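You operate a simulated robot arm through the tools that you are given. There is no shell and no other tool. Be economical: measure what you need, move in short steps, check, and stop when the job is done.

You are at the controls of a simulated robot arm. One attempt, no reset.

JOB
Tip out the pink mug, let the basin's dirty water go and stopper it again.
Fine: tip into the sink, mug on the counter beside the burners, stopper in only when the basin is empty, the other mug left alone. Set down upright: what you pick out.

The check looks at the end state, three seconds after you hand in, the way a careful person would. Anything else that was tipped, shoved, dropped, spilled or broken makes it a failure. A push-on lid holds only when it is set on centred and level and pressed home; a screw cap is set on level and turned clockwise until tight.

ROBOT AND FRAMES
A 6-joint arm with a two-finger parallel gripper, fixed in place. Base frame: the origin is at the foot of the arm, x ahead of it, y to its left, z up. Units: cm, rad, N and s.
With the tool pointing down near the work surface it reaches from about 18 to 74 cm from the base axis. Its first joint turns from -2.897 to 2.897 rad. Payload 3.91 kg.
Tool frame: the origin (TCP) lies between the finger pads and is the grasp point; the fingertips stand 3 cm ahead of it; z points along the fingers, y is the line along which they close. Largest opening 11 cm; finger width 2, thickness 1; the body of the gripper, 4.8 by 11.2 cm, starts 5.5 cm behind the TCP.
Orientation is told as [roll, pitch, yaw] about the base's x, y, z axes, in that order, counted from this pose: with the fingers straight down and closing along the base's y, the tool's x points along the base's -x, its y along +y and its z along -z.

CONTROLS
- The arm moves only by the tool nudge_tool. Its argument "motion" is a list of rows, each a list of 7 numbers: the shift along the tool's x, y, z in units of 150 mm (1.0 is 150 mm), then the turn, a rotation vector about the tool's x, y, z in units of 180 degrees (1.0 is 180 degrees), then the finger opening in cm, from 0 to 11. In form: [[dx, dy, dz, wx, wy, wz, gripper], ...]. A call has 1 to 20 rows; each row is the pose to reach, as a shift and turn from the pose commanded when the call began, along the tool's axes at that moment. A call with a number of a shift or a turn outside -1 to 1 is refused whole. A row lasts 0.2 s, in which the tool goes at most 5 cm and 0.15 rad; a call with a longer step from one row to the next is refused whole, and so is a gripper value outside its range. A pose out of reach is approached as far as the arm can. The call stops where the force on the tool passes 40 N (or 10 N more than at its start, if that is more) or the arm is blocked; 0.2 s more then pass. Each finger travels about 4.5 cm/s and halts on what it meets, pressing with about 32 N; the grip force reading is that of the motor and also rises with nothing between the fingers. The clock runs only during rows and for 0.2 s after the last one: add rows that repeat a pose to give the fingers time. It gives the time, the measured TCP pose, the force on the tool (base axes), the opening and the grip force at its end, in the units of the frame above (readings bear some noise), with the torque about the TCP (base axes, N m) and any sound that the robot's microphone picked up.
- Cameras (640 x 400 px; columns grow to the right, rows downward): "scene" is fixed at [39.83, 50.11, 150.71]; the picture's right is [-0.99, -0.10, 0.00], its down [-0.05, 0.52, -0.85] and it looks along [0.09, -0.85, -0.52] (base axes); focal length 329 px, centre (320, 200). "wrist" rides on the gripper at [7.1, 2.2, -10.7] in the tool frame; the picture's right is [-0.29, 0.96, 0.00], its down [-0.76, -0.23, -0.61] and it looks along [-0.58, -0.18, 0.79] (tool axes); focal length 243 px, centre (320, 200). There is no depth. A picture from a camera that has moved, and an enlarged one, comes with that camera's place and axes in the base frame and with its lens.
- snapshot(camera): a new picture of that camera. It takes no simulated time.
- slide_trunk(by): slides the trunk up (or, below 0, down) by that many cm; the arm rides with it, the base frame stays. It gives what a move gives, with no picture.
- inspect(camera, box): a new picture of the part [left, top, right, bottom] of that camera's present view, enlarged. It takes no simulated time.
- finish_job(): hands the job in; it is judged then, once.

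Go step by step. Nothing tells you positions but the pictures and the camera data: compare them with the known pose of the tool, close in by small moves and look again before you grip or let go. The budget is 120 turns and 68 pictures, counting those below and the enlarged ones. Unless the task says otherwise, let go and move clear before handing in, and close with one line.

The tools are called by a JSON object that holds its "name" and its "arguments". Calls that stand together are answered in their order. nudge_tool: Moves the arm, as the interface text tells. Its arguments: {"type":"object","properties":{"motion":{"type":"array"}},"required":["motion"]} The other tools are called the same way: slide_trunk (by) slides the trunk up or down; snapshot (camera) takes a picture; inspect (camera, box) takes an enlarged picture of a part of a camera's view; finish_job () hands the job in.

At the start:

```text
clock: 0.0
tool_pos: [27.63, -34.97, 112.29]
tcp_rot: [0.003, 0.001, 0.0]
wrist_force: [0.5, -0.5, 0.5]
wrist_torque: [0.01, 0.04, -0.02]
grip_width: 10.98
finger_force: 0.1
trunk travel left (down, up): [-52.5, 6.5]
```

scene: 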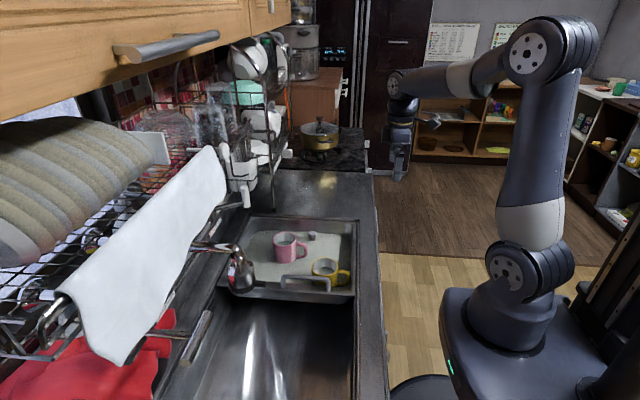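
wrist: 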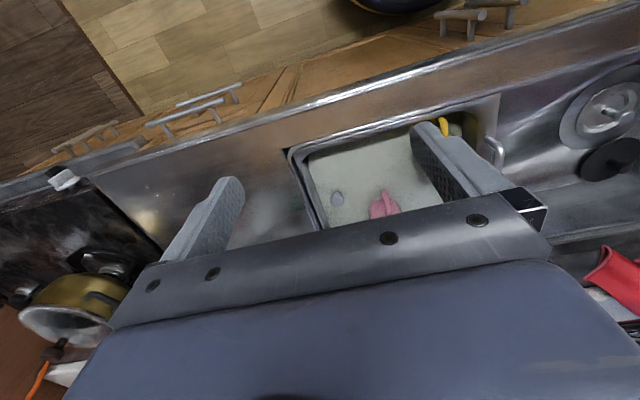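

I see a basin with cloudy water holding a pink mug, a yellow mug and a small grey thing (perhaps the stopper). I'll enlarge that region first.

{"name": "inspect", "arguments": {"camera": "scene", "box": [200, 200, 400, 325]}}

{"name": "inspect", "arguments": {"camera": "wrist", "box": [280, 80, 540, 242]}}

{"name": "inspect", "arguments": {"camera": "scene", "box": [220, 100, 400, 212]}}

```text
3.20 times, centred on (300, 262) of scene
camera zoom: at [39.83, 50.11, 150.71], right [-0.99, -0.1, 0.0], down [-0.05, 0.52, -0.85], along [0.09, -0.85, -0.52], focal length 1052 px, centre (384, 0)
```

zoom: 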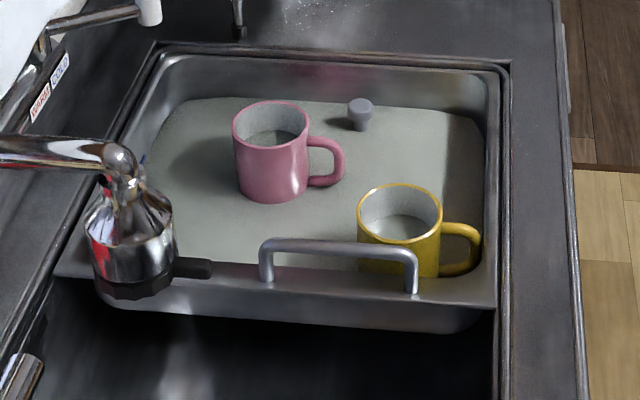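

```text
2.46 times, centred on (410, 161) of wrist
camera zoom: at [20.43, -32.85, 123.06], right [0.29, 0.96, 0.0], down [0.76, -0.23, 0.61], along [0.58, -0.18, -0.79], focal length 597 px, centre (98, 296)
```

zoom: 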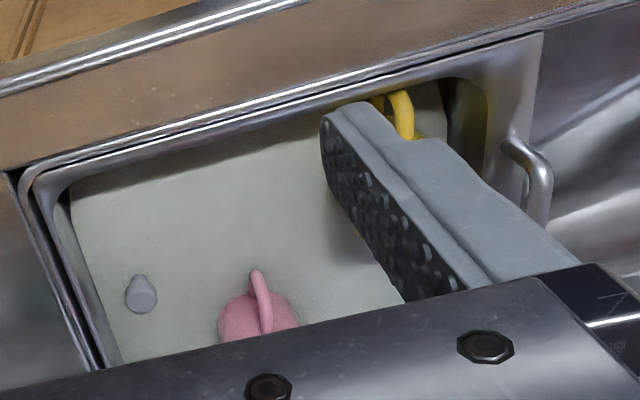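

```text
3.56 times, centred on (310, 156) of scene
camera zoom: at [39.83, 50.11, 150.71], right [-0.99, -0.1, 0.0], down [-0.05, 0.52, -0.85], along [0.09, -0.85, -0.52], focal length 1169 px, centre (356, 356)
```

zoom: 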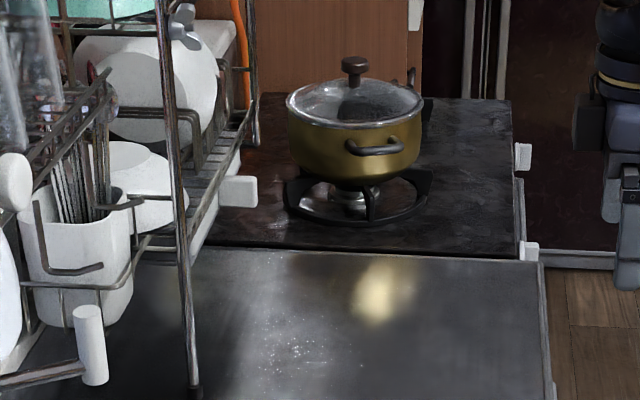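

The basin runs about x 36–64, y −43…−13 with its rim at z≈87. The pink mug is near (58.5, −28.5) with its handle toward −x, the stopper knob is at (52, −38.5, 82), and the open sink lies at y>−12. I'm moving toward the mug at height for a closer look.

{"name": "nudge_tool", "arguments": {"motion": [[-0.25, 0.1, 0, 0, 0, 0, 11], [-0.5, 0.2, 0, 0, 0, 0, 11], [-0.75, 0.3, 0, 0, 0, 0, 11], [-1, 0.4, 0, 0, 0, 0, 11], [-1, 0.4, 0, 0, 0, 0, 11]]}}

{"name": "snapshot", "arguments": {"camera": "wrist"}}

{"name": "snapshot", "arguments": {"camera": "scene"}}

```text
clock: 1.2
tool_pos: [42.57, -28.93, 112.13]
tcp_rot: [0.0, -0.001, 0.0]
wrist_force: [0.3, 0.1, 0.1]
wrist_torque: [0.0, 0.02, 0.02]
grip_width: 11.0
finger_force: 0.0
trunk travel left (down, up): [-52.5, 6.5]
```

```text
62 pictures are left
camera wrist: at [35.43, -26.82, 122.94], right [0.29, 0.96, 0.0], down [0.76, -0.23, 0.61], along [0.58, -0.18, -0.79], focal length 243 px, centre (320, 200)
```

wrist: 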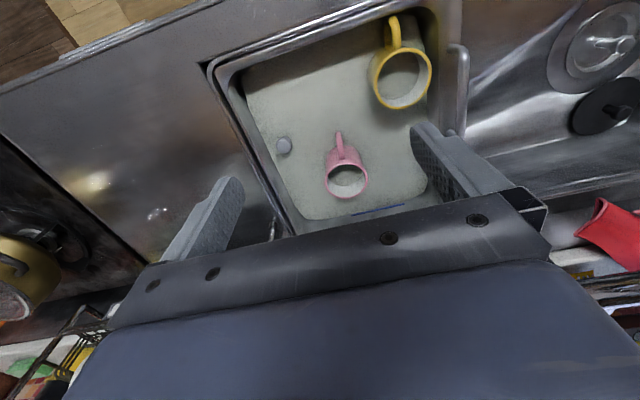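

```text
61 pictures are left
```

scene: 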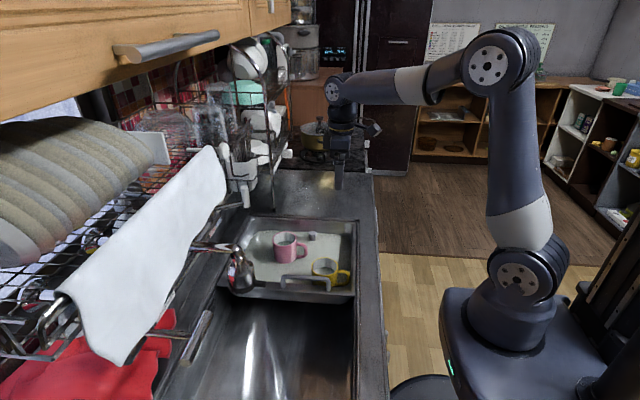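

Triangulating both views puts the pink mug's rim centre at about (59.2, −29.3, 86.3), roughly 7.8 cm wide. I'll move above it and partly down, then look again.

{"name": "nudge_tool", "arguments": {"motion": [[-0.3, 0, 0, 0, 0, 0, 11], [-0.6, 0, 0, 0, 0, 0, 11], [-0.9, 0, 0, 0, 0, 0, 11], [-0.95, -0.02, 0.25, 0, 0, 0, 11], [-0.95, -0.02, 0.5, 0, 0, 0, 11], [-0.95, -0.02, 0.8, 0, 0, 0, 11], [-0.95, -0.02, 0.8, 0, 0, 0, 11]]}}

{"name": "snapshot", "arguments": {"camera": "wrist"}}

{"name": "snapshot", "arguments": {"camera": "scene"}}

```text
clock: 2.8
tool_pos: [56.93, -29.21, 100.33]
tcp_rot: [0.0, 0.0, 0.002]
wrist_force: [-0.5, -0.8, 0.5]
wrist_torque: [0.01, 0.05, 0.01]
grip_width: 11.01
finger_force: 0.1
trunk travel left (down, up): [-52.5, 6.5]
```

```text
60 pictures are left
camera wrist: at [49.7, -27.08, 111.05], right [0.29, 0.96, 0.0], down [0.76, -0.23, 0.61], along [0.58, -0.18, -0.79], focal length 243 px, centre (320, 200)
```

wrist: 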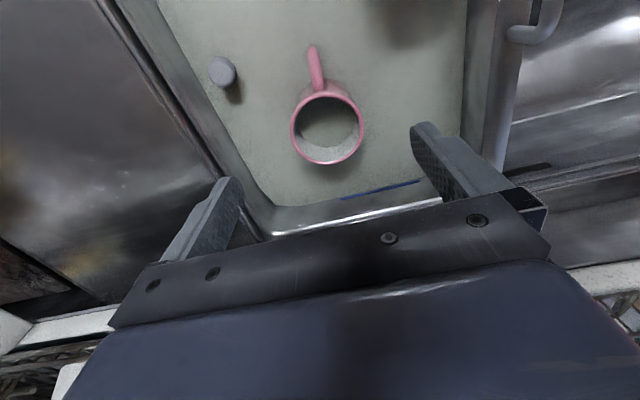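

```text
59 pictures are left
```

scene: 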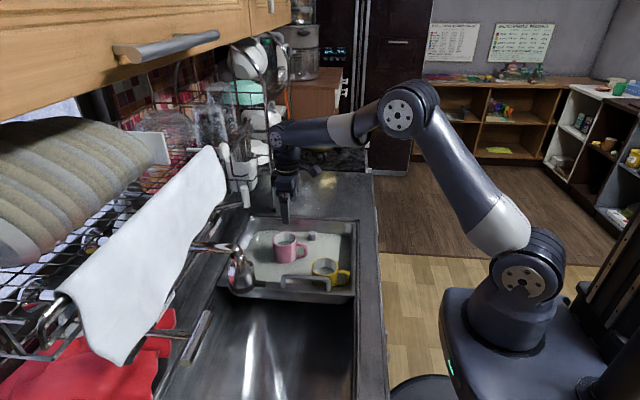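

The closer view puts the rim centre at about (58.4, −29.0) with the handle along −x, so the fingers will straddle it along y. I'll align and descend most of the way.

{"name": "nudge_tool", "arguments": {"motion": [[-0.1, 0.012, 0.2, 0, 0, 0, 11], [-0.1, 0.012, 0.4, 0, 0, 0, 11], [-0.1, 0.012, 0.6, 0, 0, 0, 11], [-0.1, 0.012, 0.75, 0, 0, 0, 11], [-0.1, 0.012, 0.75, 0, 0, 0, 11]]}}

{"name": "snapshot", "arguments": {"camera": "wrist"}}

{"name": "inspect", "arguments": {"camera": "scene", "box": [200, 170, 400, 295]}}

```text
clock: 4.0
tool_pos: [58.43, -29.16, 88.99]
tcp_rot: [0.002, -0.001, 0.0]
wrist_force: [0.2, -0.2, 0.0]
wrist_torque: [-0.03, 0.01, -0.04]
grip_width: 11.0
finger_force: 0.1
trunk travel left (down, up): [-52.5, 6.5]
```

```text
58 pictures are left
camera wrist: at [51.16, -26.99, 99.78], right [0.29, 0.96, 0.0], down [0.76, -0.23, 0.61], along [0.58, -0.18, -0.79], focal length 243 px, centre (320, 200)
```

wrist: 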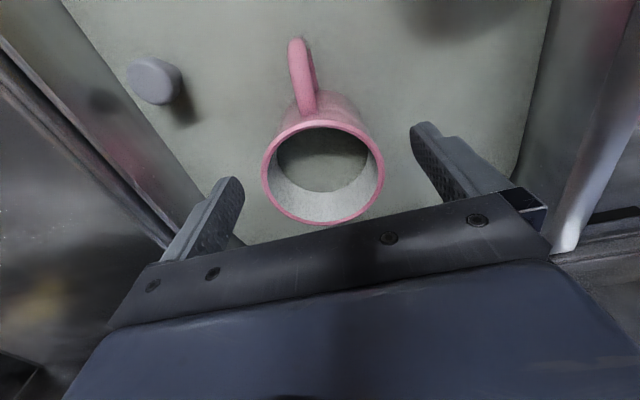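

```text
3.20 times, centred on (300, 232) of scene
camera zoom: at [39.83, 50.11, 150.71], right [-0.99, -0.1, 0.0], down [-0.05, 0.52, -0.85], along [0.09, -0.85, -0.52], focal length 1052 px, centre (384, 96)
```

zoom: 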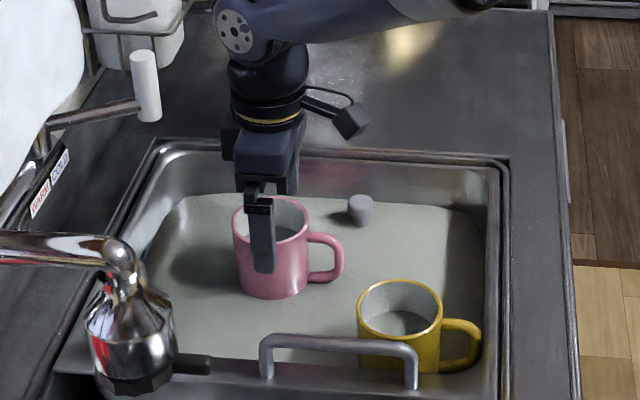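

The alignment looks good, with the mug centred in y. I'll lower about 5.5 cm and close.

{"name": "nudge_tool", "arguments": {"motion": [[-0.02, 0, 0.12, 0, 0, 0, 11], [-0.02, 0, 0.24, 0, 0, 0, 11], [-0.02, 0, 0.36, 0, 0, 0, 11], [-0.02, 0, 0.36, 0, 0, 0, 11], [-0.02, 0, 0.36, 0, 0, 0, 7.2], [-0.02, 0, 0.36, 0, 0, 0, 6], [-0.02, 0, 0.36, 0, 0, 0, 6], [-0.02, 0, 0.36, 0, 0, 0, 6]]}}

{"name": "snapshot", "arguments": {"camera": "wrist"}}

```text
clock: 5.8
tool_pos: [58.76, -29.03, 83.58]
tcp_rot: [0.0, 0.0, -0.001]
wrist_force: [0.0, -1.5, 0.4]
wrist_torque: [-0.02, -0.03, -0.04]
grip_width: 6.65
finger_force: 32.1
trunk travel left (down, up): [-52.5, 6.5]
```

```text
56 pictures are left
camera wrist: at [51.47, -26.94, 94.31], right [0.29, 0.96, 0.0], down [0.76, -0.23, 0.61], along [0.58, -0.18, -0.79], focal length 243 px, centre (320, 200)
```

wrist: 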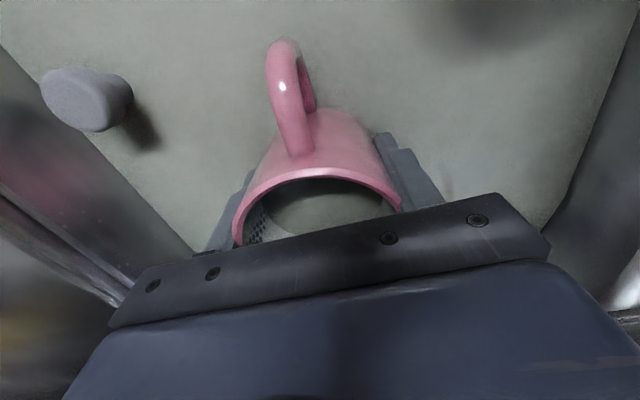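

The mug is gripped (6.65 cm, 32 N). I'll lift straight up slowly.

{"name": "nudge_tool", "arguments": {"motion": [[0, 0, -0.1, 0, 0, 0, 6], [0, 0, -0.25, 0, 0, 0, 6], [0, 0, -0.4, 0, 0, 0, 6], [0, 0, -0.6, 0, 0, 0, 6], [0, 0, -0.8, 0, 0, 0, 6], [0, 0, -1, 0, 0, 0, 6], [0, 0, -1, 0, 0, 0, 6]]}}

{"name": "snapshot", "arguments": {"camera": "scene"}}

```text
clock: 7.4
tool_pos: [58.79, -29.11, 98.81]
tcp_rot: [0.002, -0.001, 0.002]
wrist_force: [-0.9, -0.6, -3.8]
wrist_torque: [0.0, -0.01, -0.04]
grip_width: 6.66
finger_force: 31.7
trunk travel left (down, up): [-52.5, 6.5]
```

```text
55 pictures are left
```

scene: 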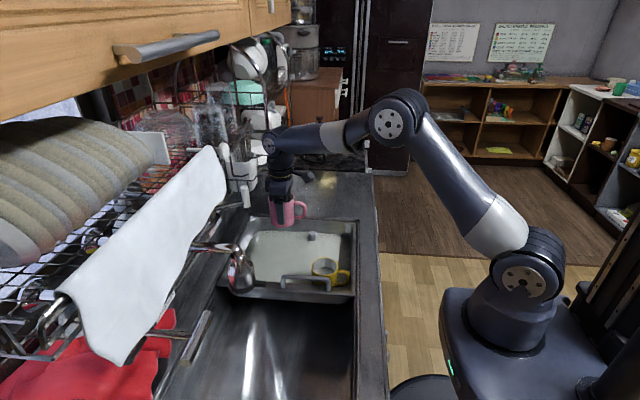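

The mug is clear of the water, weighing about 4 N. I'll pull back in x and raise, then travel in +y to above the open sink.

{"name": "nudge_tool", "arguments": {"motion": [[0.15, 0, -0.1, 0, 0, 0, 6], [0.35, 0, -0.2, 0, 0, 0, 6], [0.55, 0, -0.3, 0, 0, 0, 6], [0.75, 0, -0.35, 0, 0, 0, 6], [0.85, 0.1, -0.35, 0, 0, 0, 6], [0.85, 0.3, -0.35, 0, 0, 0, 6], [0.85, 0.5, -0.35, 0, 0, 0, 6], [0.85, 0.75, -0.35, 0, 0, 0, 6], [0.85, 1, -0.35, 0, 0, 0, 6], [0.85, 1, -0.35, 0, 0, 0, 6]]}}

{"name": "nudge_tool", "arguments": {"motion": [[0, 0.15, 0, 0, 0, 0, 6], [0, 0.35, 0, 0, 0, 0, 6], [0, 0.6, 0, 0, 0, 0, 6], [0, 0.85, 0, 0, 0, 0, 6], [0, 1, 0, 0, 0, 0, 6], [0, 1, 0, 0, 0, 0, 6]]}}

{"name": "snapshot", "arguments": {"camera": "scene"}}

{"name": "snapshot", "arguments": {"camera": "wrist"}}

```text
clock: 9.6
tool_pos: [45.91, -13.83, 104.08]
tcp_rot: [0.0, 0.0, 0.002]
wrist_force: [0.1, -0.3, -4.2]
wrist_torque: [-0.03, 0.0, -0.03]
grip_width: 6.64
finger_force: 31.8
trunk travel left (down, up): [-52.5, 6.5]
```

```text
clock: 11.0
tool_pos: [46.0, 0.99, 103.9]
tcp_rot: [0.0, -0.001, 0.001]
wrist_force: [1.0, 0.2, -4.0]
wrist_torque: [0.02, -0.01, 0.03]
grip_width: 6.59
finger_force: 32.0
trunk travel left (down, up): [-52.5, 6.5]
```

```text
54 pictures are left
```

scene: 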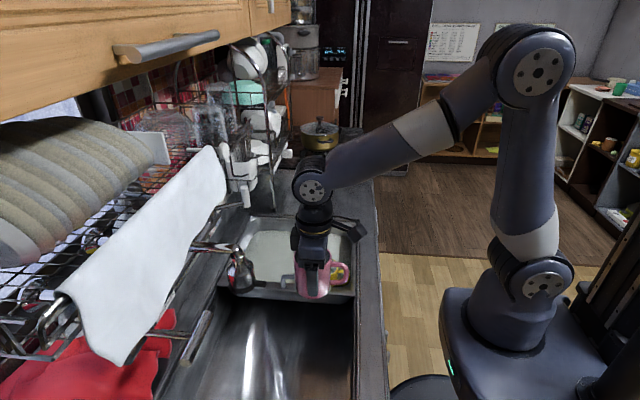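

```text
53 pictures are left
camera wrist: at [38.75, 3.16, 114.65], right [0.29, 0.96, 0.0], down [0.76, -0.23, 0.61], along [0.58, -0.18, -0.79], focal length 243 px, centre (320, 200)
```

wrist: 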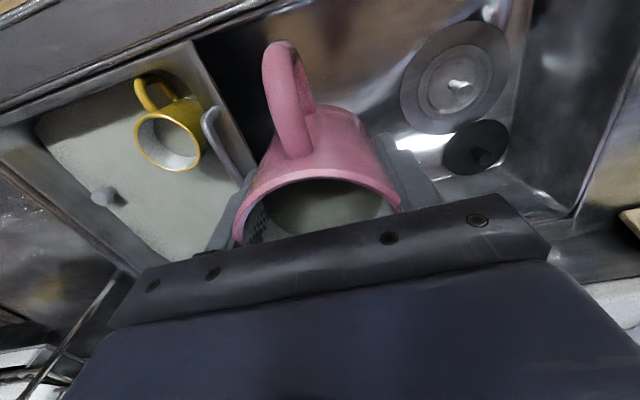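

The open sink with its drain is visible below. I'll go to about (48, 8, 114) so the wrist stays clear of the counter edge when I tilt the mug toward the robot.

{"name": "nudge_tool", "arguments": {"motion": [[-0.03, 0.12, -0.15, 0, 0, 0, 6], [-0.06, 0.24, -0.3, 0, 0, 0, 6], [-0.1, 0.36, -0.45, 0, 0, 0, 6], [-0.13, 0.47, -0.67, 0, 0, 0, 6], [-0.13, 0.47, -0.67, 0, 0, 0, 6]]}}

{"name": "nudge_tool", "arguments": {"motion": [[0, 0, 0, 0, -0.04, 0, 6], [0, 0, 0, 0, -0.08, 0, 6], [0, 0, 0, 0, -0.12, 0, 6], [0, 0, 0, 0, -0.16, 0, 6], [0, 0, 0, 0, -0.2, 0, 6], [0, 0, 0, 0, -0.2, 0, 6]]}}

{"name": "snapshot", "arguments": {"camera": "scene"}}

```text
clock: 12.2
tool_pos: [47.98, 8.04, 114.05]
tcp_rot: [0.001, 0.0, 0.0]
wrist_force: [0.0, 0.4, -3.5]
wrist_torque: [0.0, 0.04, 0.04]
grip_width: 6.59
finger_force: 32.1
trunk travel left (down, up): [-52.5, 6.5]
```

```text
clock: 13.6
tool_pos: [48.02, 8.02, 114.05]
tcp_rot: [-0.001, -0.629, 0.0]
wrist_force: [0.3, -0.2, -2.9]
wrist_torque: [-0.04, 0.0, 0.0]
grip_width: 6.53
finger_force: 32.1
trunk travel left (down, up): [-52.5, 6.5]
```

```text
52 pictures are left
```

scene: 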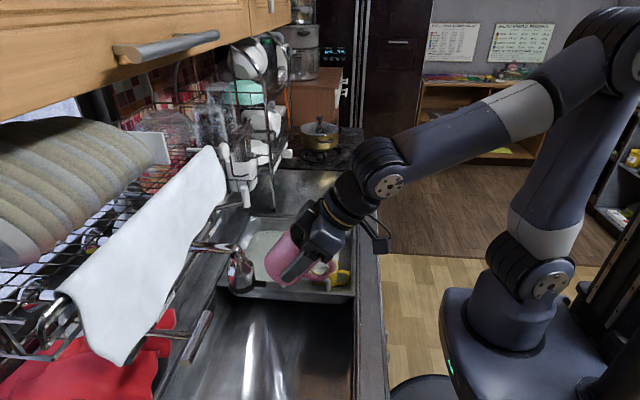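

The tilt is working and the arm has room. I'll continue to about 90°.

{"name": "nudge_tool", "arguments": {"motion": [[0, 0, 0, 0, -0.04, 0, 6], [0, 0, 0, 0, -0.08, 0, 6], [0, 0, 0, 0, -0.12, 0, 6], [0, 0, 0, 0, -0.16, 0, 6], [0, 0, 0, 0, -0.2, 0, 6], [0, 0, 0, 0, -0.24, 0, 6], [0, 0, 0, 0, -0.28, 0, 6], [0, 0, 0, 0, -0.28, 0, 6]]}}

{"name": "snapshot", "arguments": {"camera": "scene"}}

{"name": "snapshot", "arguments": {"camera": "wrist"}}

```text
clock: 15.4
tool_pos: [47.87, 8.04, 113.91]
tcp_rot: [0.003, -1.508, -0.005]
wrist_force: [0.7, 0.3, -2.5]
wrist_torque: [0.0, 0.02, 0.02]
grip_width: 6.51
finger_force: 32.2
trunk travel left (down, up): [-52.5, 6.5]
```

```text
51 pictures are left
```

scene: 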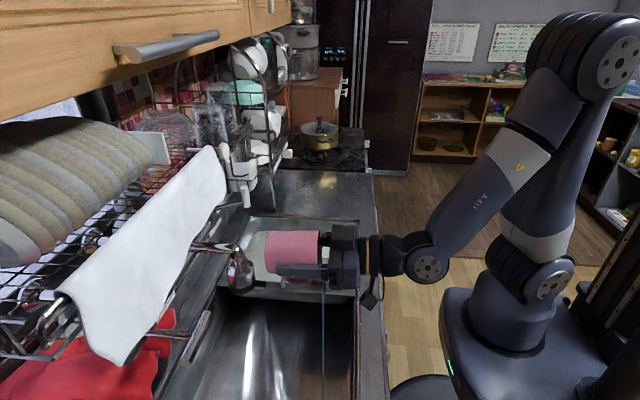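

```text
50 pictures are left
camera wrist: at [36.68, 10.13, 107.5], right [0.02, 0.96, 0.29], down [-0.56, -0.23, 0.8], along [0.83, -0.18, 0.53], focal length 243 px, centre (320, 200)
```

wrist: 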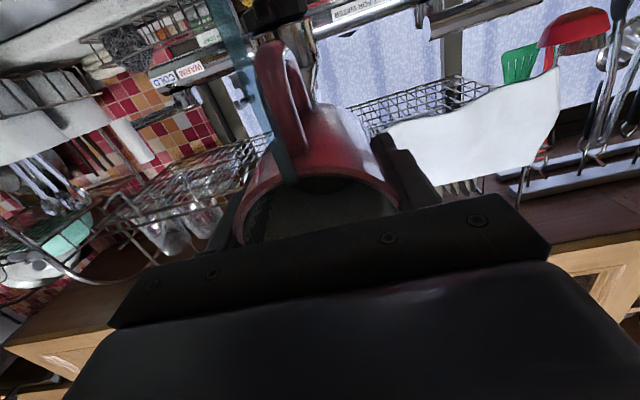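

Water is streaming into the sink. I'll tilt on to about 125° while raising a bit, and dwell to let it empty.

{"name": "nudge_tool", "arguments": {"motion": [[-0.05, 0, 0, 0, -0.03, 0, 6], [-0.1, 0, 0, 0, -0.06, 0, 6], [-0.15, 0, 0, 0, -0.1, 0, 6], [-0.2, 0, 0, 0, -0.14, 0, 6], [-0.25, 0, 0, 0, -0.18, 0, 6], [-0.25, 0, 0, 0, -0.22, 0, 6], [-0.25, 0, 0, 0, -0.22, 0, 6], [-0.25, 0, 0, 0, -0.22, 0, 6], [-0.25, 0, 0, 0, -0.22, 0, 6], [-0.25, 0, 0, 0, -0.22, 0, 6], [-0.25, 0, 0, 0, -0.22, 0, 6], [-0.25, 0, 0, 0, -0.22, 0, 6], [-0.25, 0, 0, 0, -0.22, 0, 6], [-0.25, 0, 0, 0, -0.22, 0, 6], [-0.25, 0, 0, 0, -0.22, 0, 6], [-0.25, 0, 0, 0, -0.22, 0, 6]]}}

{"name": "snapshot", "arguments": {"camera": "scene"}}

```text
clock: 18.8
tool_pos: [48.33, 9.42, 118.81]
tcp_rot: [-3.122, -0.944, 3.118]
wrist_force: [-0.6, 0.0, -2.6]
wrist_torque: [-0.05, 0.06, 0.02]
grip_width: 6.55
finger_force: 32.2
out of reach, approached as far as the arm can: row 5, 6, 7, 8, 9, 10, 11, 12, 13, 14, 15, 16
trunk travel left (down, up): [-52.5, 6.5]
```

```text
49 pictures are left
```

scene: 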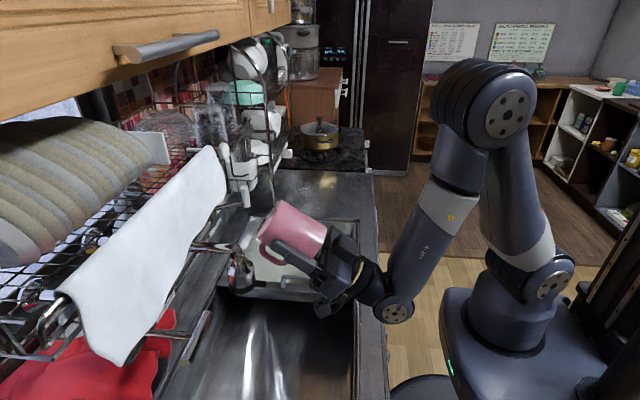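

The mug is at 126° with no stream left. I'll rotate it back upright.

{"name": "nudge_tool", "arguments": {"motion": [[0, 0, 0, 0, 0.04, 0, 6], [0, 0, 0, 0, 0.08, 0, 6], [0, 0, 0, 0, 0.12, 0, 6], [0, 0, 0, 0, 0.16, 0, 6], [0, 0, 0, 0, 0.2, 0, 6], [0, 0, 0, 0, 0.24, 0, 6], [0, 0, 0, 0, 0.28, 0, 6], [0, 0, 0, 0, 0.32, 0, 6], [0, 0, 0, 0, 0.36, 0, 6], [0, 0, 0, 0, 0.4, 0, 6], [0, 0, 0, 0, 0.44, 0, 6], [0, 0, 0, 0, 0.48, 0, 6], [0, 0, 0, 0, 0.52, 0, 6], [0, 0, 0, 0, 0.56, 0, 6], [0, 0, 0, 0, 0.6, 0, 6], [0, 0, 0, 0, 0.64, 0, 6], [0, 0, 0, 0, 0.68, 0, 6], [0, 0, 0, 0, 0.7, 0, 6], [0, 0, 0, 0, 0.7, 0, 6]]}}

{"name": "snapshot", "arguments": {"camera": "wrist"}}

{"name": "snapshot", "arguments": {"camera": "scene"}}

```text
clock: 22.8
tool_pos: [48.48, 9.31, 118.74]
tcp_rot: [0.0, 0.002, 0.0]
wrist_force: [0.2, -0.6, -2.1]
wrist_torque: [0.0, -0.01, 0.0]
grip_width: 6.54
finger_force: 32.3
trunk travel left (down, up): [-52.5, 6.5]
```

```text
48 pictures are left
camera wrist: at [41.23, 11.47, 129.56], right [0.29, 0.96, 0.0], down [0.76, -0.23, 0.61], along [0.58, -0.18, -0.79], focal length 243 px, centre (320, 200)
```

wrist: 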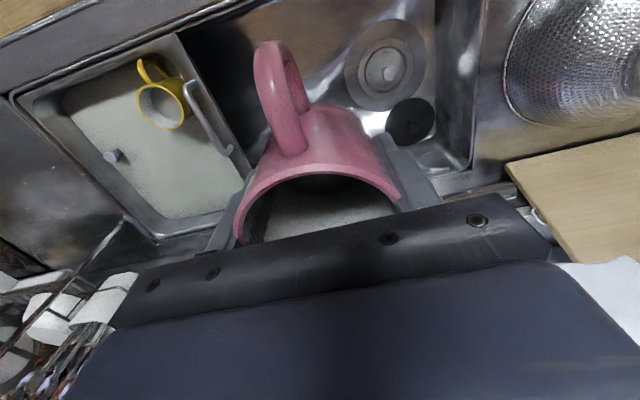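

```text
47 pictures are left
```

scene: 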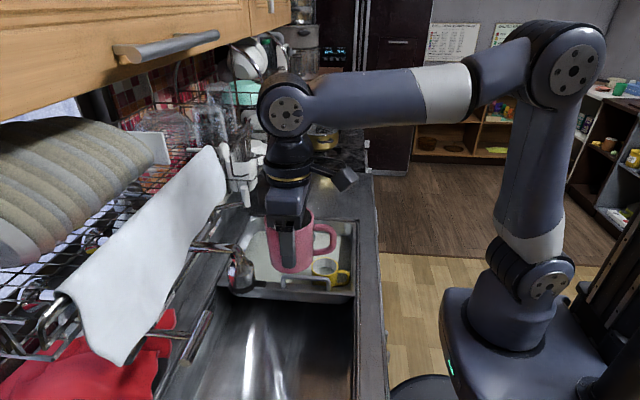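

The mug looks empty and its weight has dropped to about 2 N. I'll carry it at height over to the counter between basin and burners, aiming for (42, −59).

{"name": "nudge_tool", "arguments": {"motion": [[0.15, 0, 0.1, 0, 0, 0, 6], [0.3, -0.1, 0.2, 0, 0, 0, 6], [0.4, -0.25, 0.3, 0, 0, 0, 6], [0.42, -0.5, 0.4, 0, 0, 0, 6], [0.42, -0.75, 0.5, 0, 0, 0, 6], [0.42, -1, 0.5, 0, 0, 0, 6]]}}

{"name": "nudge_tool", "arguments": {"motion": [[0, -0.25, 0, 0, 0, 0, 6], [0, -0.5, 0, 0, 0, 0, 6], [0, -0.75, 0, 0, 0, 0, 6], [0, -1, 0, 0, 0, 0, 6]]}}

{"name": "nudge_tool", "arguments": {"motion": [[0, -0.25, 0, 0, 0, 0, 6], [0, -0.5, 0, 0, 0, 0, 6], [0, -0.75, 0, 0, 0, 0, 6], [0, -1, 0, 0, 0, 0, 6]]}}

{"name": "nudge_tool", "arguments": {"motion": [[0, -0.25, 0, 0, 0, 0, 6], [0, -0.5, 0, 0, 0, 0, 6], [0, -0.75, 0, 0, 0, 0, 6], [0, -1, 0, 0, 0, 0, 6]]}}

{"name": "nudge_tool", "arguments": {"motion": [[0, -0.2, 0, 0, 0, 0, 6], [0, -0.4, 0, 0, 0, 0, 6], [0, -0.55, 0, 0, 0, 0, 6], [0, -0.55, 0, 0, 0, 0, 6]]}}

{"name": "snapshot", "arguments": {"camera": "scene"}}

{"name": "snapshot", "arguments": {"camera": "wrist"}}

```text
clock: 24.2
tool_pos: [42.07, -5.64, 111.26]
tcp_rot: [0.002, 0.0, 0.001]
wrist_force: [0.0, 1.1, -1.9]
wrist_torque: [0.01, 0.0, 0.0]
grip_width: 6.54
finger_force: 32.2
trunk travel left (down, up): [-52.5, 6.5]
```

```text
clock: 25.2
tool_pos: [42.15, -20.74, 111.34]
tcp_rot: [0.0, 0.0, 0.001]
wrist_force: [-0.3, 0.0, -1.8]
wrist_torque: [-0.01, -0.02, 0.01]
grip_width: 6.51
finger_force: 32.9
trunk travel left (down, up): [-52.5, 6.5]
```

```text
clock: 26.2
tool_pos: [42.02, -35.67, 111.36]
tcp_rot: [-0.001, -0.001, 0.0]
wrist_force: [-0.3, -0.3, -1.9]
wrist_torque: [-0.01, -0.05, 0.01]
grip_width: 6.54
finger_force: 32.1
trunk travel left (down, up): [-52.5, 6.5]
```

```text
clock: 27.2
tool_pos: [42.12, -50.75, 111.25]
tcp_rot: [0.001, 0.003, -0.001]
wrist_force: [-0.3, -0.1, -1.6]
wrist_torque: [0.02, -0.02, 0.0]
grip_width: 6.54
finger_force: 31.8
trunk travel left (down, up): [-52.5, 6.5]
```

```text
clock: 28.2
tool_pos: [41.91, -55.39, 111.18]
tcp_rot: [-0.002, -0.001, 0.0]
wrist_force: [-0.7, -0.2, -1.2]
wrist_torque: [-0.04, -0.02, -0.06]
grip_width: 6.51
finger_force: 31.4
out of reach, approached as far as the arm can: row 2, 3, 4
trunk travel left (down, up): [-52.5, 6.5]
```

```text
46 pictures are left
```

scene: 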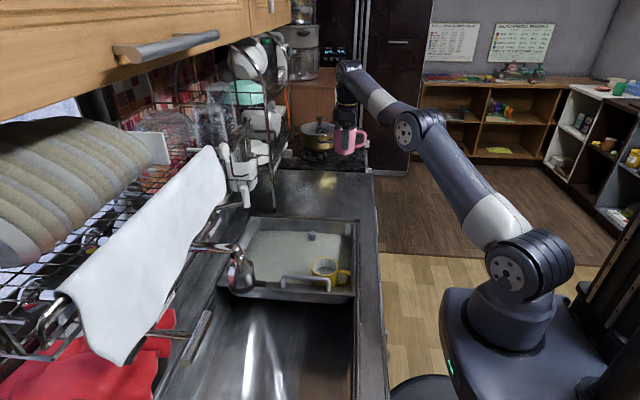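

```text
45 pictures are left
camera wrist: at [34.68, -53.14, 121.91], right [0.29, 0.96, 0.0], down [0.76, -0.23, 0.61], along [0.58, -0.18, -0.79], focal length 243 px, centre (320, 200)
```

wrist: 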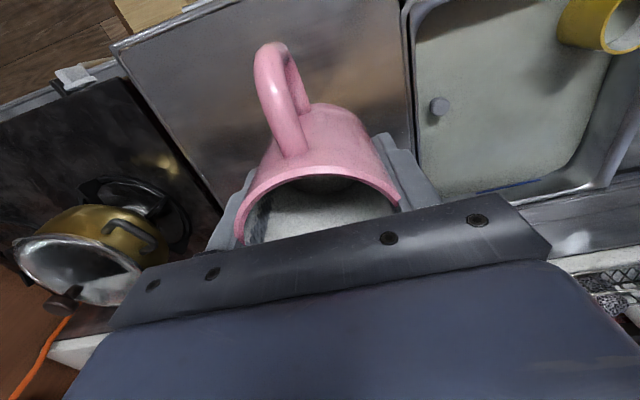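

Reach is limited at this height but improves lower down, and the counter beneath is bare. I'll descend to about 97.5.

{"name": "nudge_tool", "arguments": {"motion": [[0, -0.5, 0.2, 0, 0, 0, 6]]}}

{"name": "nudge_tool", "arguments": {"motion": [[0, 0, 0.25, 0, 0, 0, 6], [0, 0, 0.5, 0, 0, 0, 6], [0, 0, 0.7, 0, 0, 0, 6], [0, 0, 0.9, 0, 0, 0, 6], [0, 0, 0.9, 0, 0, 0, 6]]}}

{"name": "inspect", "arguments": {"camera": "scene", "box": [240, 80, 400, 180]}}

```text
refused: row 1 steps farther than a row can; nothing moved
```

```text
clock: 29.4
tool_pos: [42.05, -55.46, 97.62]
tcp_rot: [-0.001, 0.001, 0.0]
wrist_force: [0.6, 0.1, -1.4]
wrist_torque: [0.01, 0.03, 0.01]
grip_width: 6.51
finger_force: 31.9
trunk travel left (down, up): [-52.5, 6.5]
```

```text
4.00 times, centred on (320, 130) of scene
camera zoom: at [39.83, 50.11, 150.71], right [-0.99, -0.1, 0.0], down [-0.05, 0.52, -0.85], along [0.09, -0.85, -0.52], focal length 1315 px, centre (320, 480)
```

zoom: 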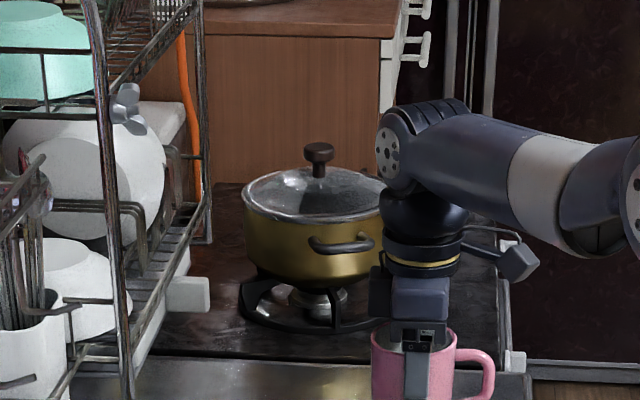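

Lower down now, I'll shift −y about 3.5 cm toward the burners and descend to ~94.

{"name": "nudge_tool", "arguments": {"motion": [[-0.05, -0.12, 0, 0, 0, 0, 6], [-0.05, -0.23, 0.1, 0, 0, 0, 6], [-0.05, -0.23, 0.24, 0, 0, 0, 6], [-0.05, -0.23, 0.24, 0, 0, 0, 6]]}}

{"name": "inspect", "arguments": {"camera": "scene", "box": [260, 100, 420, 200]}}

```text
clock: 30.4
tool_pos: [42.59, -58.82, 94.2]
tcp_rot: [0.0, -0.001, 0.0]
wrist_force: [-0.4, 0.4, -2.2]
wrist_torque: [0.02, 0.0, -0.03]
grip_width: 6.51
finger_force: 31.7
trunk travel left (down, up): [-52.5, 6.5]
```

```text
4.00 times, centred on (340, 150) of scene
camera zoom: at [39.83, 50.11, 150.71], right [-0.99, -0.1, 0.0], down [-0.05, 0.52, -0.85], along [0.09, -0.85, -0.52], focal length 1315 px, centre (240, 400)
```

zoom: 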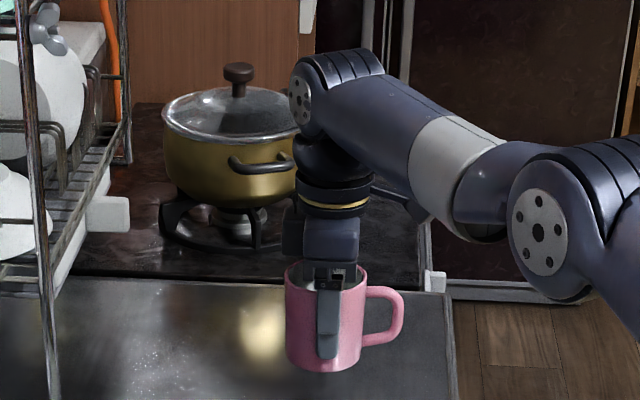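

The mug hangs over the counter with room all round. I'll lower in small steps, watching the force.

{"name": "nudge_tool", "arguments": {"motion": [[0, 0, 0.03, 0, 0, 0, 6], [0, 0, 0.06, 0, 0, 0, 6], [0, 0, 0.06, 0, 0, 0, 6]]}}

{"name": "nudge_tool", "arguments": {"motion": [[0, 0, 0.02, 0, 0, 0, 6], [0, 0, 0.03, 0, 0, 0, 6], [0, 0, 0.03, 0, 0, 0, 6]]}}

{"name": "nudge_tool", "arguments": {"motion": [[0, 0, 0.02, 0, 0, 0, 6], [0, 0, 0.02, 0, 0, 0, 6]]}}

{"name": "inspect", "arguments": {"camera": "scene", "box": [300, 130, 380, 210]}}

```text
clock: 31.2
tool_pos: [42.62, -58.82, 93.26]
tcp_rot: [-0.001, -0.001, 0.0]
wrist_force: [-0.4, -0.4, -1.4]
wrist_torque: [0.01, -0.02, 0.0]
grip_width: 6.51
finger_force: 32.1
trunk travel left (down, up): [-52.5, 6.5]
```

```text
clock: 32.0
tool_pos: [42.64, -58.8, 92.77]
tcp_rot: [0.0, -0.001, 0.001]
wrist_force: [0.1, 0.1, -2.4]
wrist_torque: [0.01, -0.02, 0.0]
grip_width: 6.49
finger_force: 32.4
trunk travel left (down, up): [-52.5, 6.5]
```

```text
clock: 32.6
tool_pos: [42.56, -58.61, 92.51]
tcp_rot: [-0.001, 0.0, -0.001]
wrist_force: [-0.6, -0.4, -2.5]
wrist_torque: [-0.03, 0.01, 0.01]
grip_width: 6.51
finger_force: 32.2
trunk travel left (down, up): [-52.5, 6.5]
```

```text
5.00 times, centred on (340, 170) of scene
camera zoom: at [39.83, 50.11, 150.71], right [-0.99, -0.1, 0.0], down [-0.05, 0.52, -0.85], along [0.09, -0.85, -0.52], focal length 1644 px, centre (220, 350)
```

zoom: 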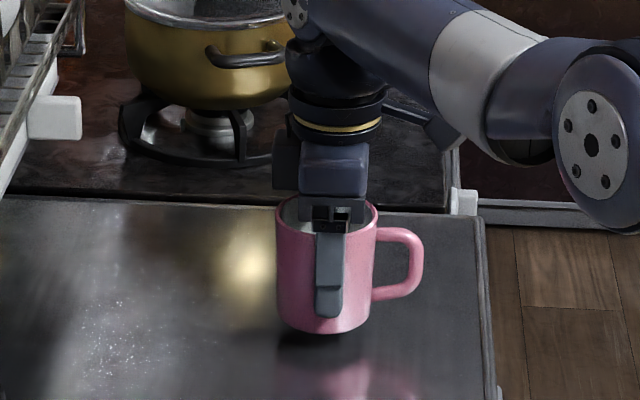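

From the shadow and reflection there's still about 1–1.5 cm of gap, with no contact. I'll continue down in small steps.

{"name": "nudge_tool", "arguments": {"motion": [[0, 0, 0.02, 0, 0, 0, 6], [0, 0, 0.035, 0, 0, 0, 6], [0, 0, 0.035, 0, 0, 0, 6]]}}

{"name": "nudge_tool", "arguments": {"motion": [[0, 0, 0.02, 0, 0, 0, 6], [0, 0, 0.02, 0, 0, 0, 6]]}}

{"name": "inspect", "arguments": {"camera": "scene", "box": [300, 130, 380, 210]}}

```text
clock: 33.4
tool_pos: [42.58, -58.73, 91.99]
tcp_rot: [-0.001, 0.0, 0.001]
wrist_force: [1.2, 0.5, -2.6]
wrist_torque: [0.01, -0.02, 0.03]
grip_width: 6.52
finger_force: 31.7
trunk travel left (down, up): [-52.5, 6.5]
```

```text
clock: 34.0
tool_pos: [42.62, -58.8, 91.7]
tcp_rot: [0.0, 0.0, 0.0]
wrist_force: [0.0, 0.3, -2.1]
wrist_torque: [-0.02, -0.01, -0.01]
grip_width: 6.51
finger_force: 32.0
trunk travel left (down, up): [-52.5, 6.5]
```

```text
5.00 times, centred on (340, 170) of scene
camera zoom: at [39.83, 50.11, 150.71], right [-0.99, -0.1, 0.0], down [-0.05, 0.52, -0.85], along [0.09, -0.85, -0.52], focal length 1644 px, centre (220, 350)
```

zoom: 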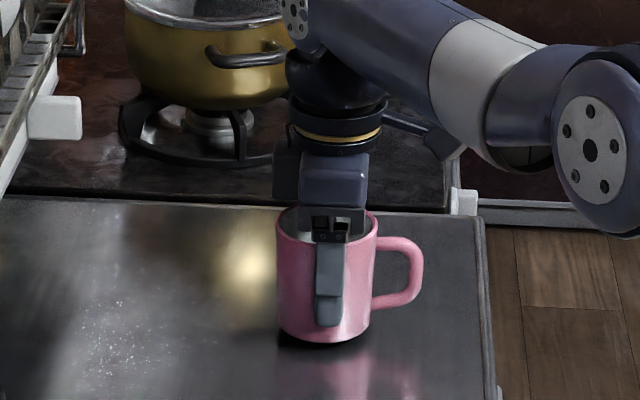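

Still a small gap, so I'll continue in 0.3 cm steps.

{"name": "nudge_tool", "arguments": {"motion": [[0, 0, 0.02, 0, 0, 0, 6], [0, 0, 0.02, 0, 0, 0, 6]]}}

{"name": "nudge_tool", "arguments": {"motion": [[0, 0, 0.015, 0, 0, 0, 6], [0, 0, 0.015, 0, 0, 0, 6]]}}

{"name": "inspect", "arguments": {"camera": "scene", "box": [300, 130, 380, 210]}}

```text
clock: 34.6
tool_pos: [42.65, -58.93, 91.42]
tcp_rot: [-0.001, -0.001, 0.0]
wrist_force: [0.5, 0.4, -2.0]
wrist_torque: [0.01, 0.01, 0.0]
grip_width: 6.5
finger_force: 32.0
trunk travel left (down, up): [-52.5, 6.5]
```

```text
clock: 35.2
tool_pos: [42.63, -58.87, 91.31]
tcp_rot: [-0.001, 0.0, 0.001]
wrist_force: [-1.3, 0.2, -1.7]
wrist_torque: [-0.01, -0.02, -0.01]
grip_width: 6.52
finger_force: 32.3
trunk travel left (down, up): [-52.5, 6.5]
```

```text
5.00 times, centred on (340, 170) of scene
camera zoom: at [39.83, 50.11, 150.71], right [-0.99, -0.1, 0.0], down [-0.05, 0.52, -0.85], along [0.09, -0.85, -0.52], focal length 1644 px, centre (220, 350)
```

zoom: 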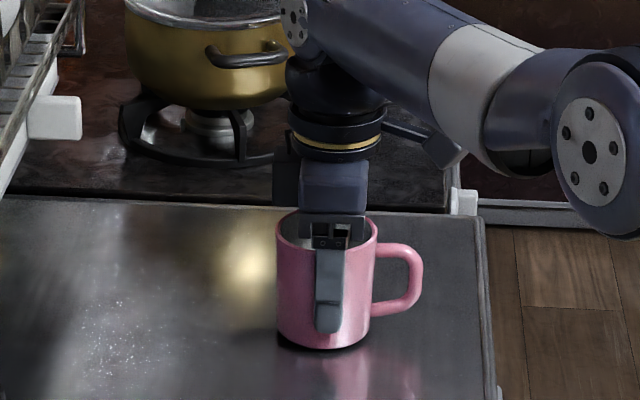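

{"name": "nudge_tool", "arguments": {"motion": [[0, 0, 0.015, 0, 0, 0, 6], [0, 0, 0.015, 0, 0, 0, 6]]}}

{"name": "nudge_tool", "arguments": {"motion": [[0, 0, 0.015, 0, 0, 0, 6], [0, 0, 0.015, 0, 0, 0, 6]]}}

{"name": "inspect", "arguments": {"camera": "scene", "box": [300, 130, 380, 210]}}

```text
clock: 35.8
tool_pos: [42.65, -58.78, 91.03]
tcp_rot: [0.0, -0.001, 0.0]
wrist_force: [0.5, 0.3, 0.0]
wrist_torque: [0.03, 0.01, 0.01]
grip_width: 6.51
finger_force: 32.1
trunk travel left (down, up): [-52.5, 6.5]
```

```text
clock: 36.4
tool_pos: [42.65, -58.86, 91.02]
tcp_rot: [-0.003, -0.002, 0.0]
wrist_force: [1.1, -2.1, 12.8]
wrist_torque: [0.36, -0.14, -0.07]
grip_width: 6.48
finger_force: 31.9
trunk travel left (down, up): [-52.5, 6.5]
```

```text
5.00 times, centred on (340, 170) of scene
camera zoom: at [39.83, 50.11, 150.71], right [-0.99, -0.1, 0.0], down [-0.05, 0.52, -0.85], along [0.09, -0.85, -0.52], focal length 1644 px, centre (220, 350)
```

zoom: 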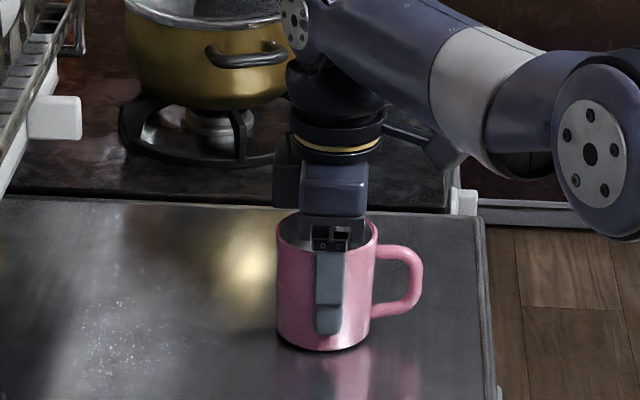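

Contact: the mug stands on the counter. I'll ease the pressure, open the fingers and rise straight up.

{"name": "nudge_tool", "arguments": {"motion": [[0, 0, -0.012, 0, 0, 0, 6], [0, 0, -0.012, 0, 0, 0, 7.5], [0, 0, -0.012, 0, 0, 0, 9], [0, 0, -0.012, 0, 0, 0, 11], [0, 0, -0.012, 0, 0, 0, 11], [0, 0, -0.012, 0, 0, 0, 11]]}}

{"name": "nudge_tool", "arguments": {"motion": [[0, 0, -0.1, 0, 0, 0, 11], [0, 0, -0.3, 0, 0, 0, 11], [0, 0, -0.6, 0, 0, 0, 11], [0, 0, -0.8, 0, 0, 0, 11], [0, 0, -0.8, 0, 0, 0, 11]]}}

{"name": "snapshot", "arguments": {"camera": "scene"}}

{"name": "snapshot", "arguments": {"camera": "wrist"}}

```text
clock: 37.8
tool_pos: [42.65, -58.77, 90.96]
tcp_rot: [-0.001, 0.001, 0.0]
wrist_force: [0.6, 0.5, 0.3]
wrist_torque: [0.03, 0.02, -0.02]
grip_width: 10.98
finger_force: 0.0
trunk travel left (down, up): [-52.5, 6.5]
```

```text
clock: 39.0
tool_pos: [42.11, -57.99, 102.87]
tcp_rot: [-0.001, 0.0, -0.001]
wrist_force: [0.0, -0.3, 0.6]
wrist_torque: [0.01, -0.01, 0.02]
grip_width: 10.98
finger_force: 0.2
out of reach, approached as far as the arm can: row 3, 4, 5
trunk travel left (down, up): [-52.5, 6.5]
```

```text
38 pictures are left
```

scene: 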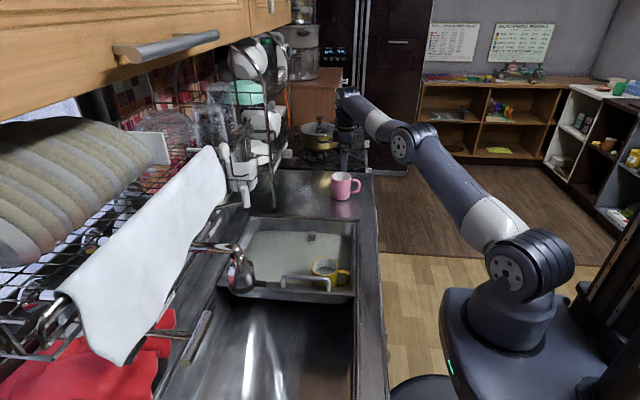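

```text
37 pictures are left
camera wrist: at [34.88, -55.82, 113.54], right [0.29, 0.96, 0.0], down [0.76, -0.23, 0.61], along [0.58, -0.18, -0.79], focal length 243 px, centre (320, 200)
```

wrist: 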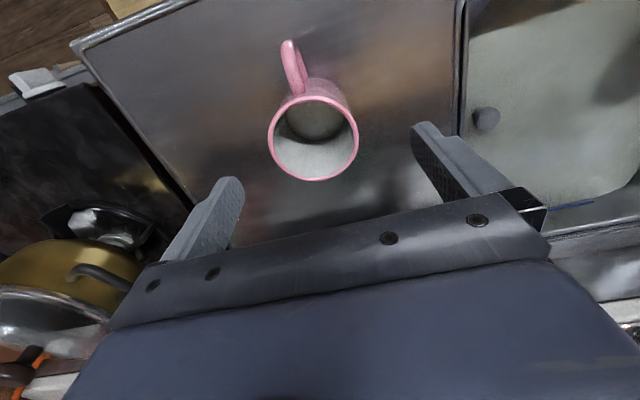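

The pink mug stands upright on the counter. Next is the stopper at about (52, −38.5); I'll move above it with the fingers partly open.

{"name": "nudge_tool", "arguments": {"motion": [[-0.05, 0.25, -0.1, 0, 0, 0, 8], [-0.15, 0.5, -0.1, 0, 0, 0, 6], [-0.3, 0.75, -0.1, 0, 0, 0, 6], [-0.45, 1, -0.1, 0, 0, 0, 6], [-0.45, 1, -0.1, 0, 0, 0, 6]]}}

{"name": "snapshot", "arguments": {"camera": "wrist"}}

```text
clock: 40.2
tool_pos: [48.78, -42.96, 104.26]
tcp_rot: [-0.002, 0.002, -0.002]
wrist_force: [0.5, 0.4, 0.0]
wrist_torque: [-0.05, 0.01, 0.02]
grip_width: 6.0
finger_force: 0.1
trunk travel left (down, up): [-52.5, 6.5]
```

```text
36 pictures are left
camera wrist: at [41.56, -40.78, 114.95], right [0.29, 0.96, 0.0], down [0.76, -0.23, 0.61], along [0.58, -0.18, -0.79], focal length 243 px, centre (320, 200)
```

wrist: 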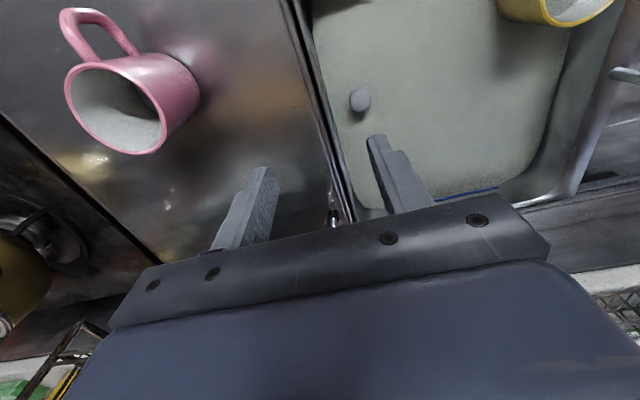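

The stopper knob is at about (51.3, −38.3), close to the basin wall. I'll yaw the gripper 90° so it closes along x and its body clears the rim, and centre above the knob.

{"name": "nudge_tool", "arguments": {"motion": [[-0.05, 0.1, 0, 0, 0, 0.045, 6], [-0.1, 0.2, 0, 0, 0, 0.09, 6], [-0.167, 0.31, 0, 0, 0, 0.135, 6], [-0.167, 0.31, 0, 0, 0, 0.18, 6], [-0.167, 0.31, 0, 0, 0, 0.225, 6], [-0.167, 0.31, 0, 0, 0, 0.27, 6], [-0.167, 0.31, 0, 0, 0, 0.315, 6], [-0.167, 0.31, 0, 0, 0, 0.36, 6], [-0.167, 0.31, 0, 0, 0, 0.405, 6], [-0.167, 0.31, 0, 0, 0, 0.45, 6], [-0.167, 0.31, 0, 0, 0, 0.48, 6], [-0.167, 0.31, 0, 0, 0, 0.5, 6], [-0.167, 0.31, 0, 0, 0, 0.5, 6]]}}

{"name": "snapshot", "arguments": {"camera": "wrist"}}

{"name": "snapshot", "arguments": {"camera": "scene"}}

```text
clock: 43.0
tool_pos: [51.44, -38.33, 104.22]
tcp_rot: [-0.001, 0.0, -1.573]
wrist_force: [-1.1, 0.1, -0.8]
wrist_torque: [0.02, 0.02, 0.02]
grip_width: 6.02
finger_force: 0.0
trunk travel left (down, up): [-52.5, 6.5]
```

```text
35 pictures are left
camera wrist: at [53.47, -31.22, 114.97], right [0.96, -0.29, 0.0], down [-0.23, -0.76, 0.61], along [-0.18, -0.58, -0.79], focal length 243 px, centre (320, 200)
```

wrist: 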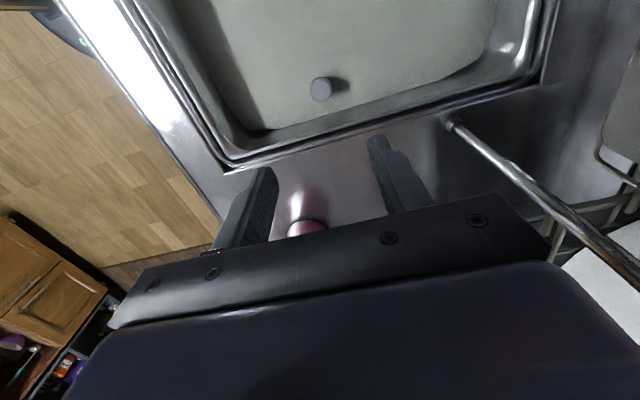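

```text
34 pictures are left
```

scene: 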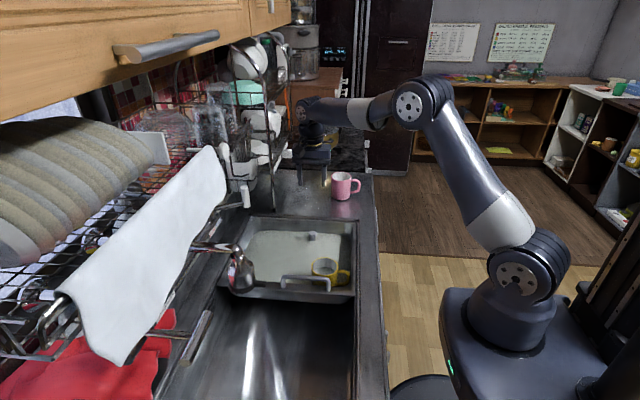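

The view confirms the knob at (51.3, −38.3), directly under the tool. I'll descend to z≈90 and look.

{"name": "nudge_tool", "arguments": {"motion": [[0, 0, 0.25, 0, 0, 0, 6], [0, 0, 0.5, 0, 0, 0, 6], [0, 0, 0.75, 0, 0, 0, 6], [0, 0, 0.94, 0, 0, 0, 6], [0, 0, 0.94, 0, 0, 0, 6]]}}

{"name": "snapshot", "arguments": {"camera": "wrist"}}

{"name": "inspect", "arguments": {"camera": "scene", "box": [230, 150, 390, 250]}}

```text
clock: 44.2
tool_pos: [51.38, -38.31, 90.09]
tcp_rot: [0.0, 0.0, -1.571]
wrist_force: [0.3, -0.3, -0.1]
wrist_torque: [0.02, 0.0, 0.02]
grip_width: 5.99
finger_force: 0.0
trunk travel left (down, up): [-52.5, 6.5]
```

```text
33 pictures are left
camera wrist: at [53.45, -31.19, 100.79], right [0.96, -0.29, 0.0], down [-0.23, -0.76, 0.61], along [-0.18, -0.58, -0.79], focal length 243 px, centre (320, 200)
```

wrist: 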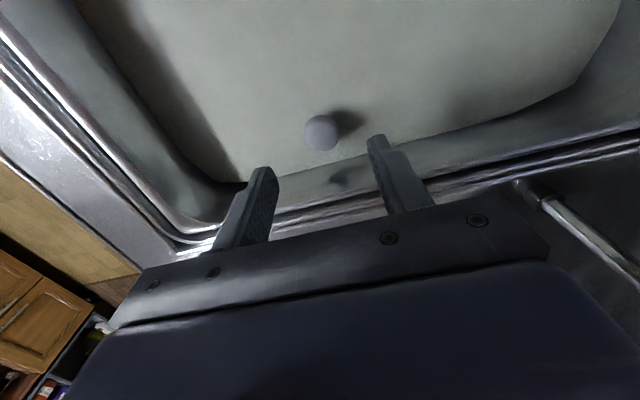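

```text
4.00 times, centred on (310, 200) of scene
camera zoom: at [39.83, 50.11, 150.71], right [-0.99, -0.1, 0.0], down [-0.05, 0.52, -0.85], along [0.09, -0.85, -0.52], focal length 1315 px, centre (360, 200)
```

zoom: 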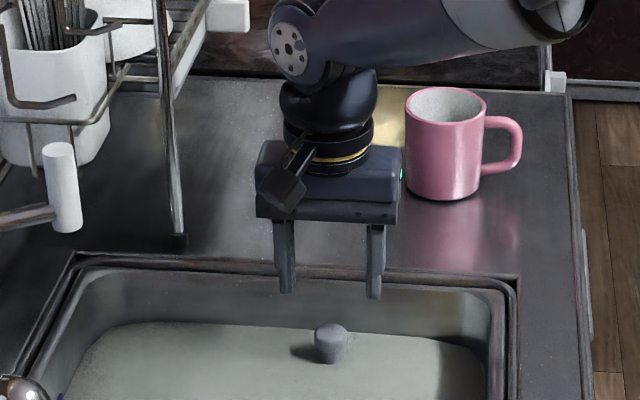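

Alignment is good. I'll lower to z≈82.7 (fingertips ≈79.7) and look before closing.

{"name": "nudge_tool", "arguments": {"motion": [[0, 0, 0.15, 0, 0, 0, 6], [0, 0, 0.3, 0, 0, 0, 6], [0, 0, 0.42, 0, 0, 0, 6], [0, 0, 0.49, 0, 0, 0, 6], [0, 0, 0.49, 0, 0, 0, 6]]}}

{"name": "snapshot", "arguments": {"camera": "wrist"}}

{"name": "inspect", "arguments": {"camera": "scene", "box": [270, 190, 350, 250]}}

```text
clock: 45.4
tool_pos: [51.45, -38.35, 82.63]
tcp_rot: [0.001, 0.001, -1.57]
wrist_force: [0.4, 0.3, 0.0]
wrist_torque: [-0.03, -0.02, 0.0]
grip_width: 6.0
finger_force: 0.1
trunk travel left (down, up): [-52.5, 6.5]
```

```text
31 pictures are left
camera wrist: at [53.48, -31.23, 93.46], right [0.96, -0.29, 0.0], down [-0.23, -0.76, 0.61], along [-0.18, -0.58, -0.79], focal length 243 px, centre (320, 200)
```

wrist: 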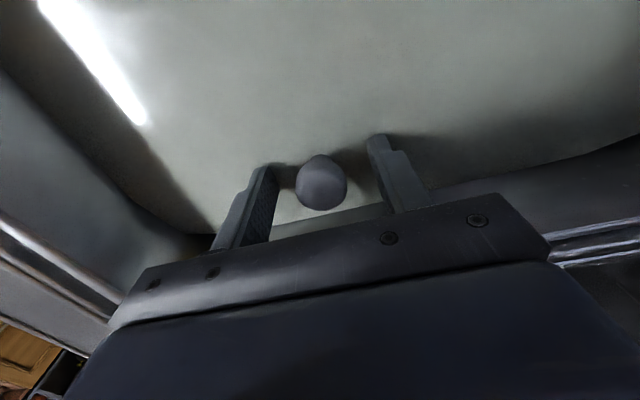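

```text
6.67 times, centred on (310, 220) of scene
camera zoom: at [39.83, 50.11, 150.71], right [-0.99, -0.1, 0.0], down [-0.05, 0.52, -0.85], along [0.09, -0.85, -0.52], focal length 2192 px, centre (387, 67)
```

zoom: 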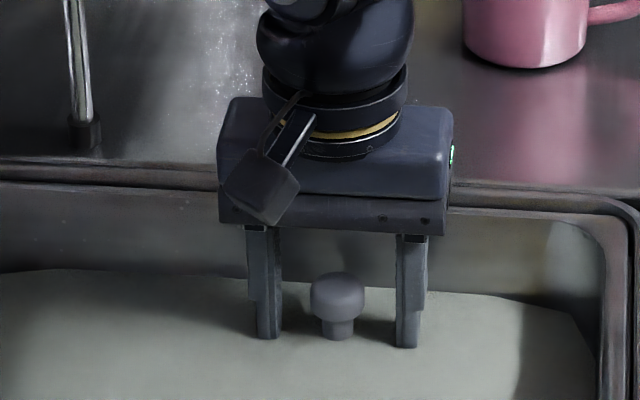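

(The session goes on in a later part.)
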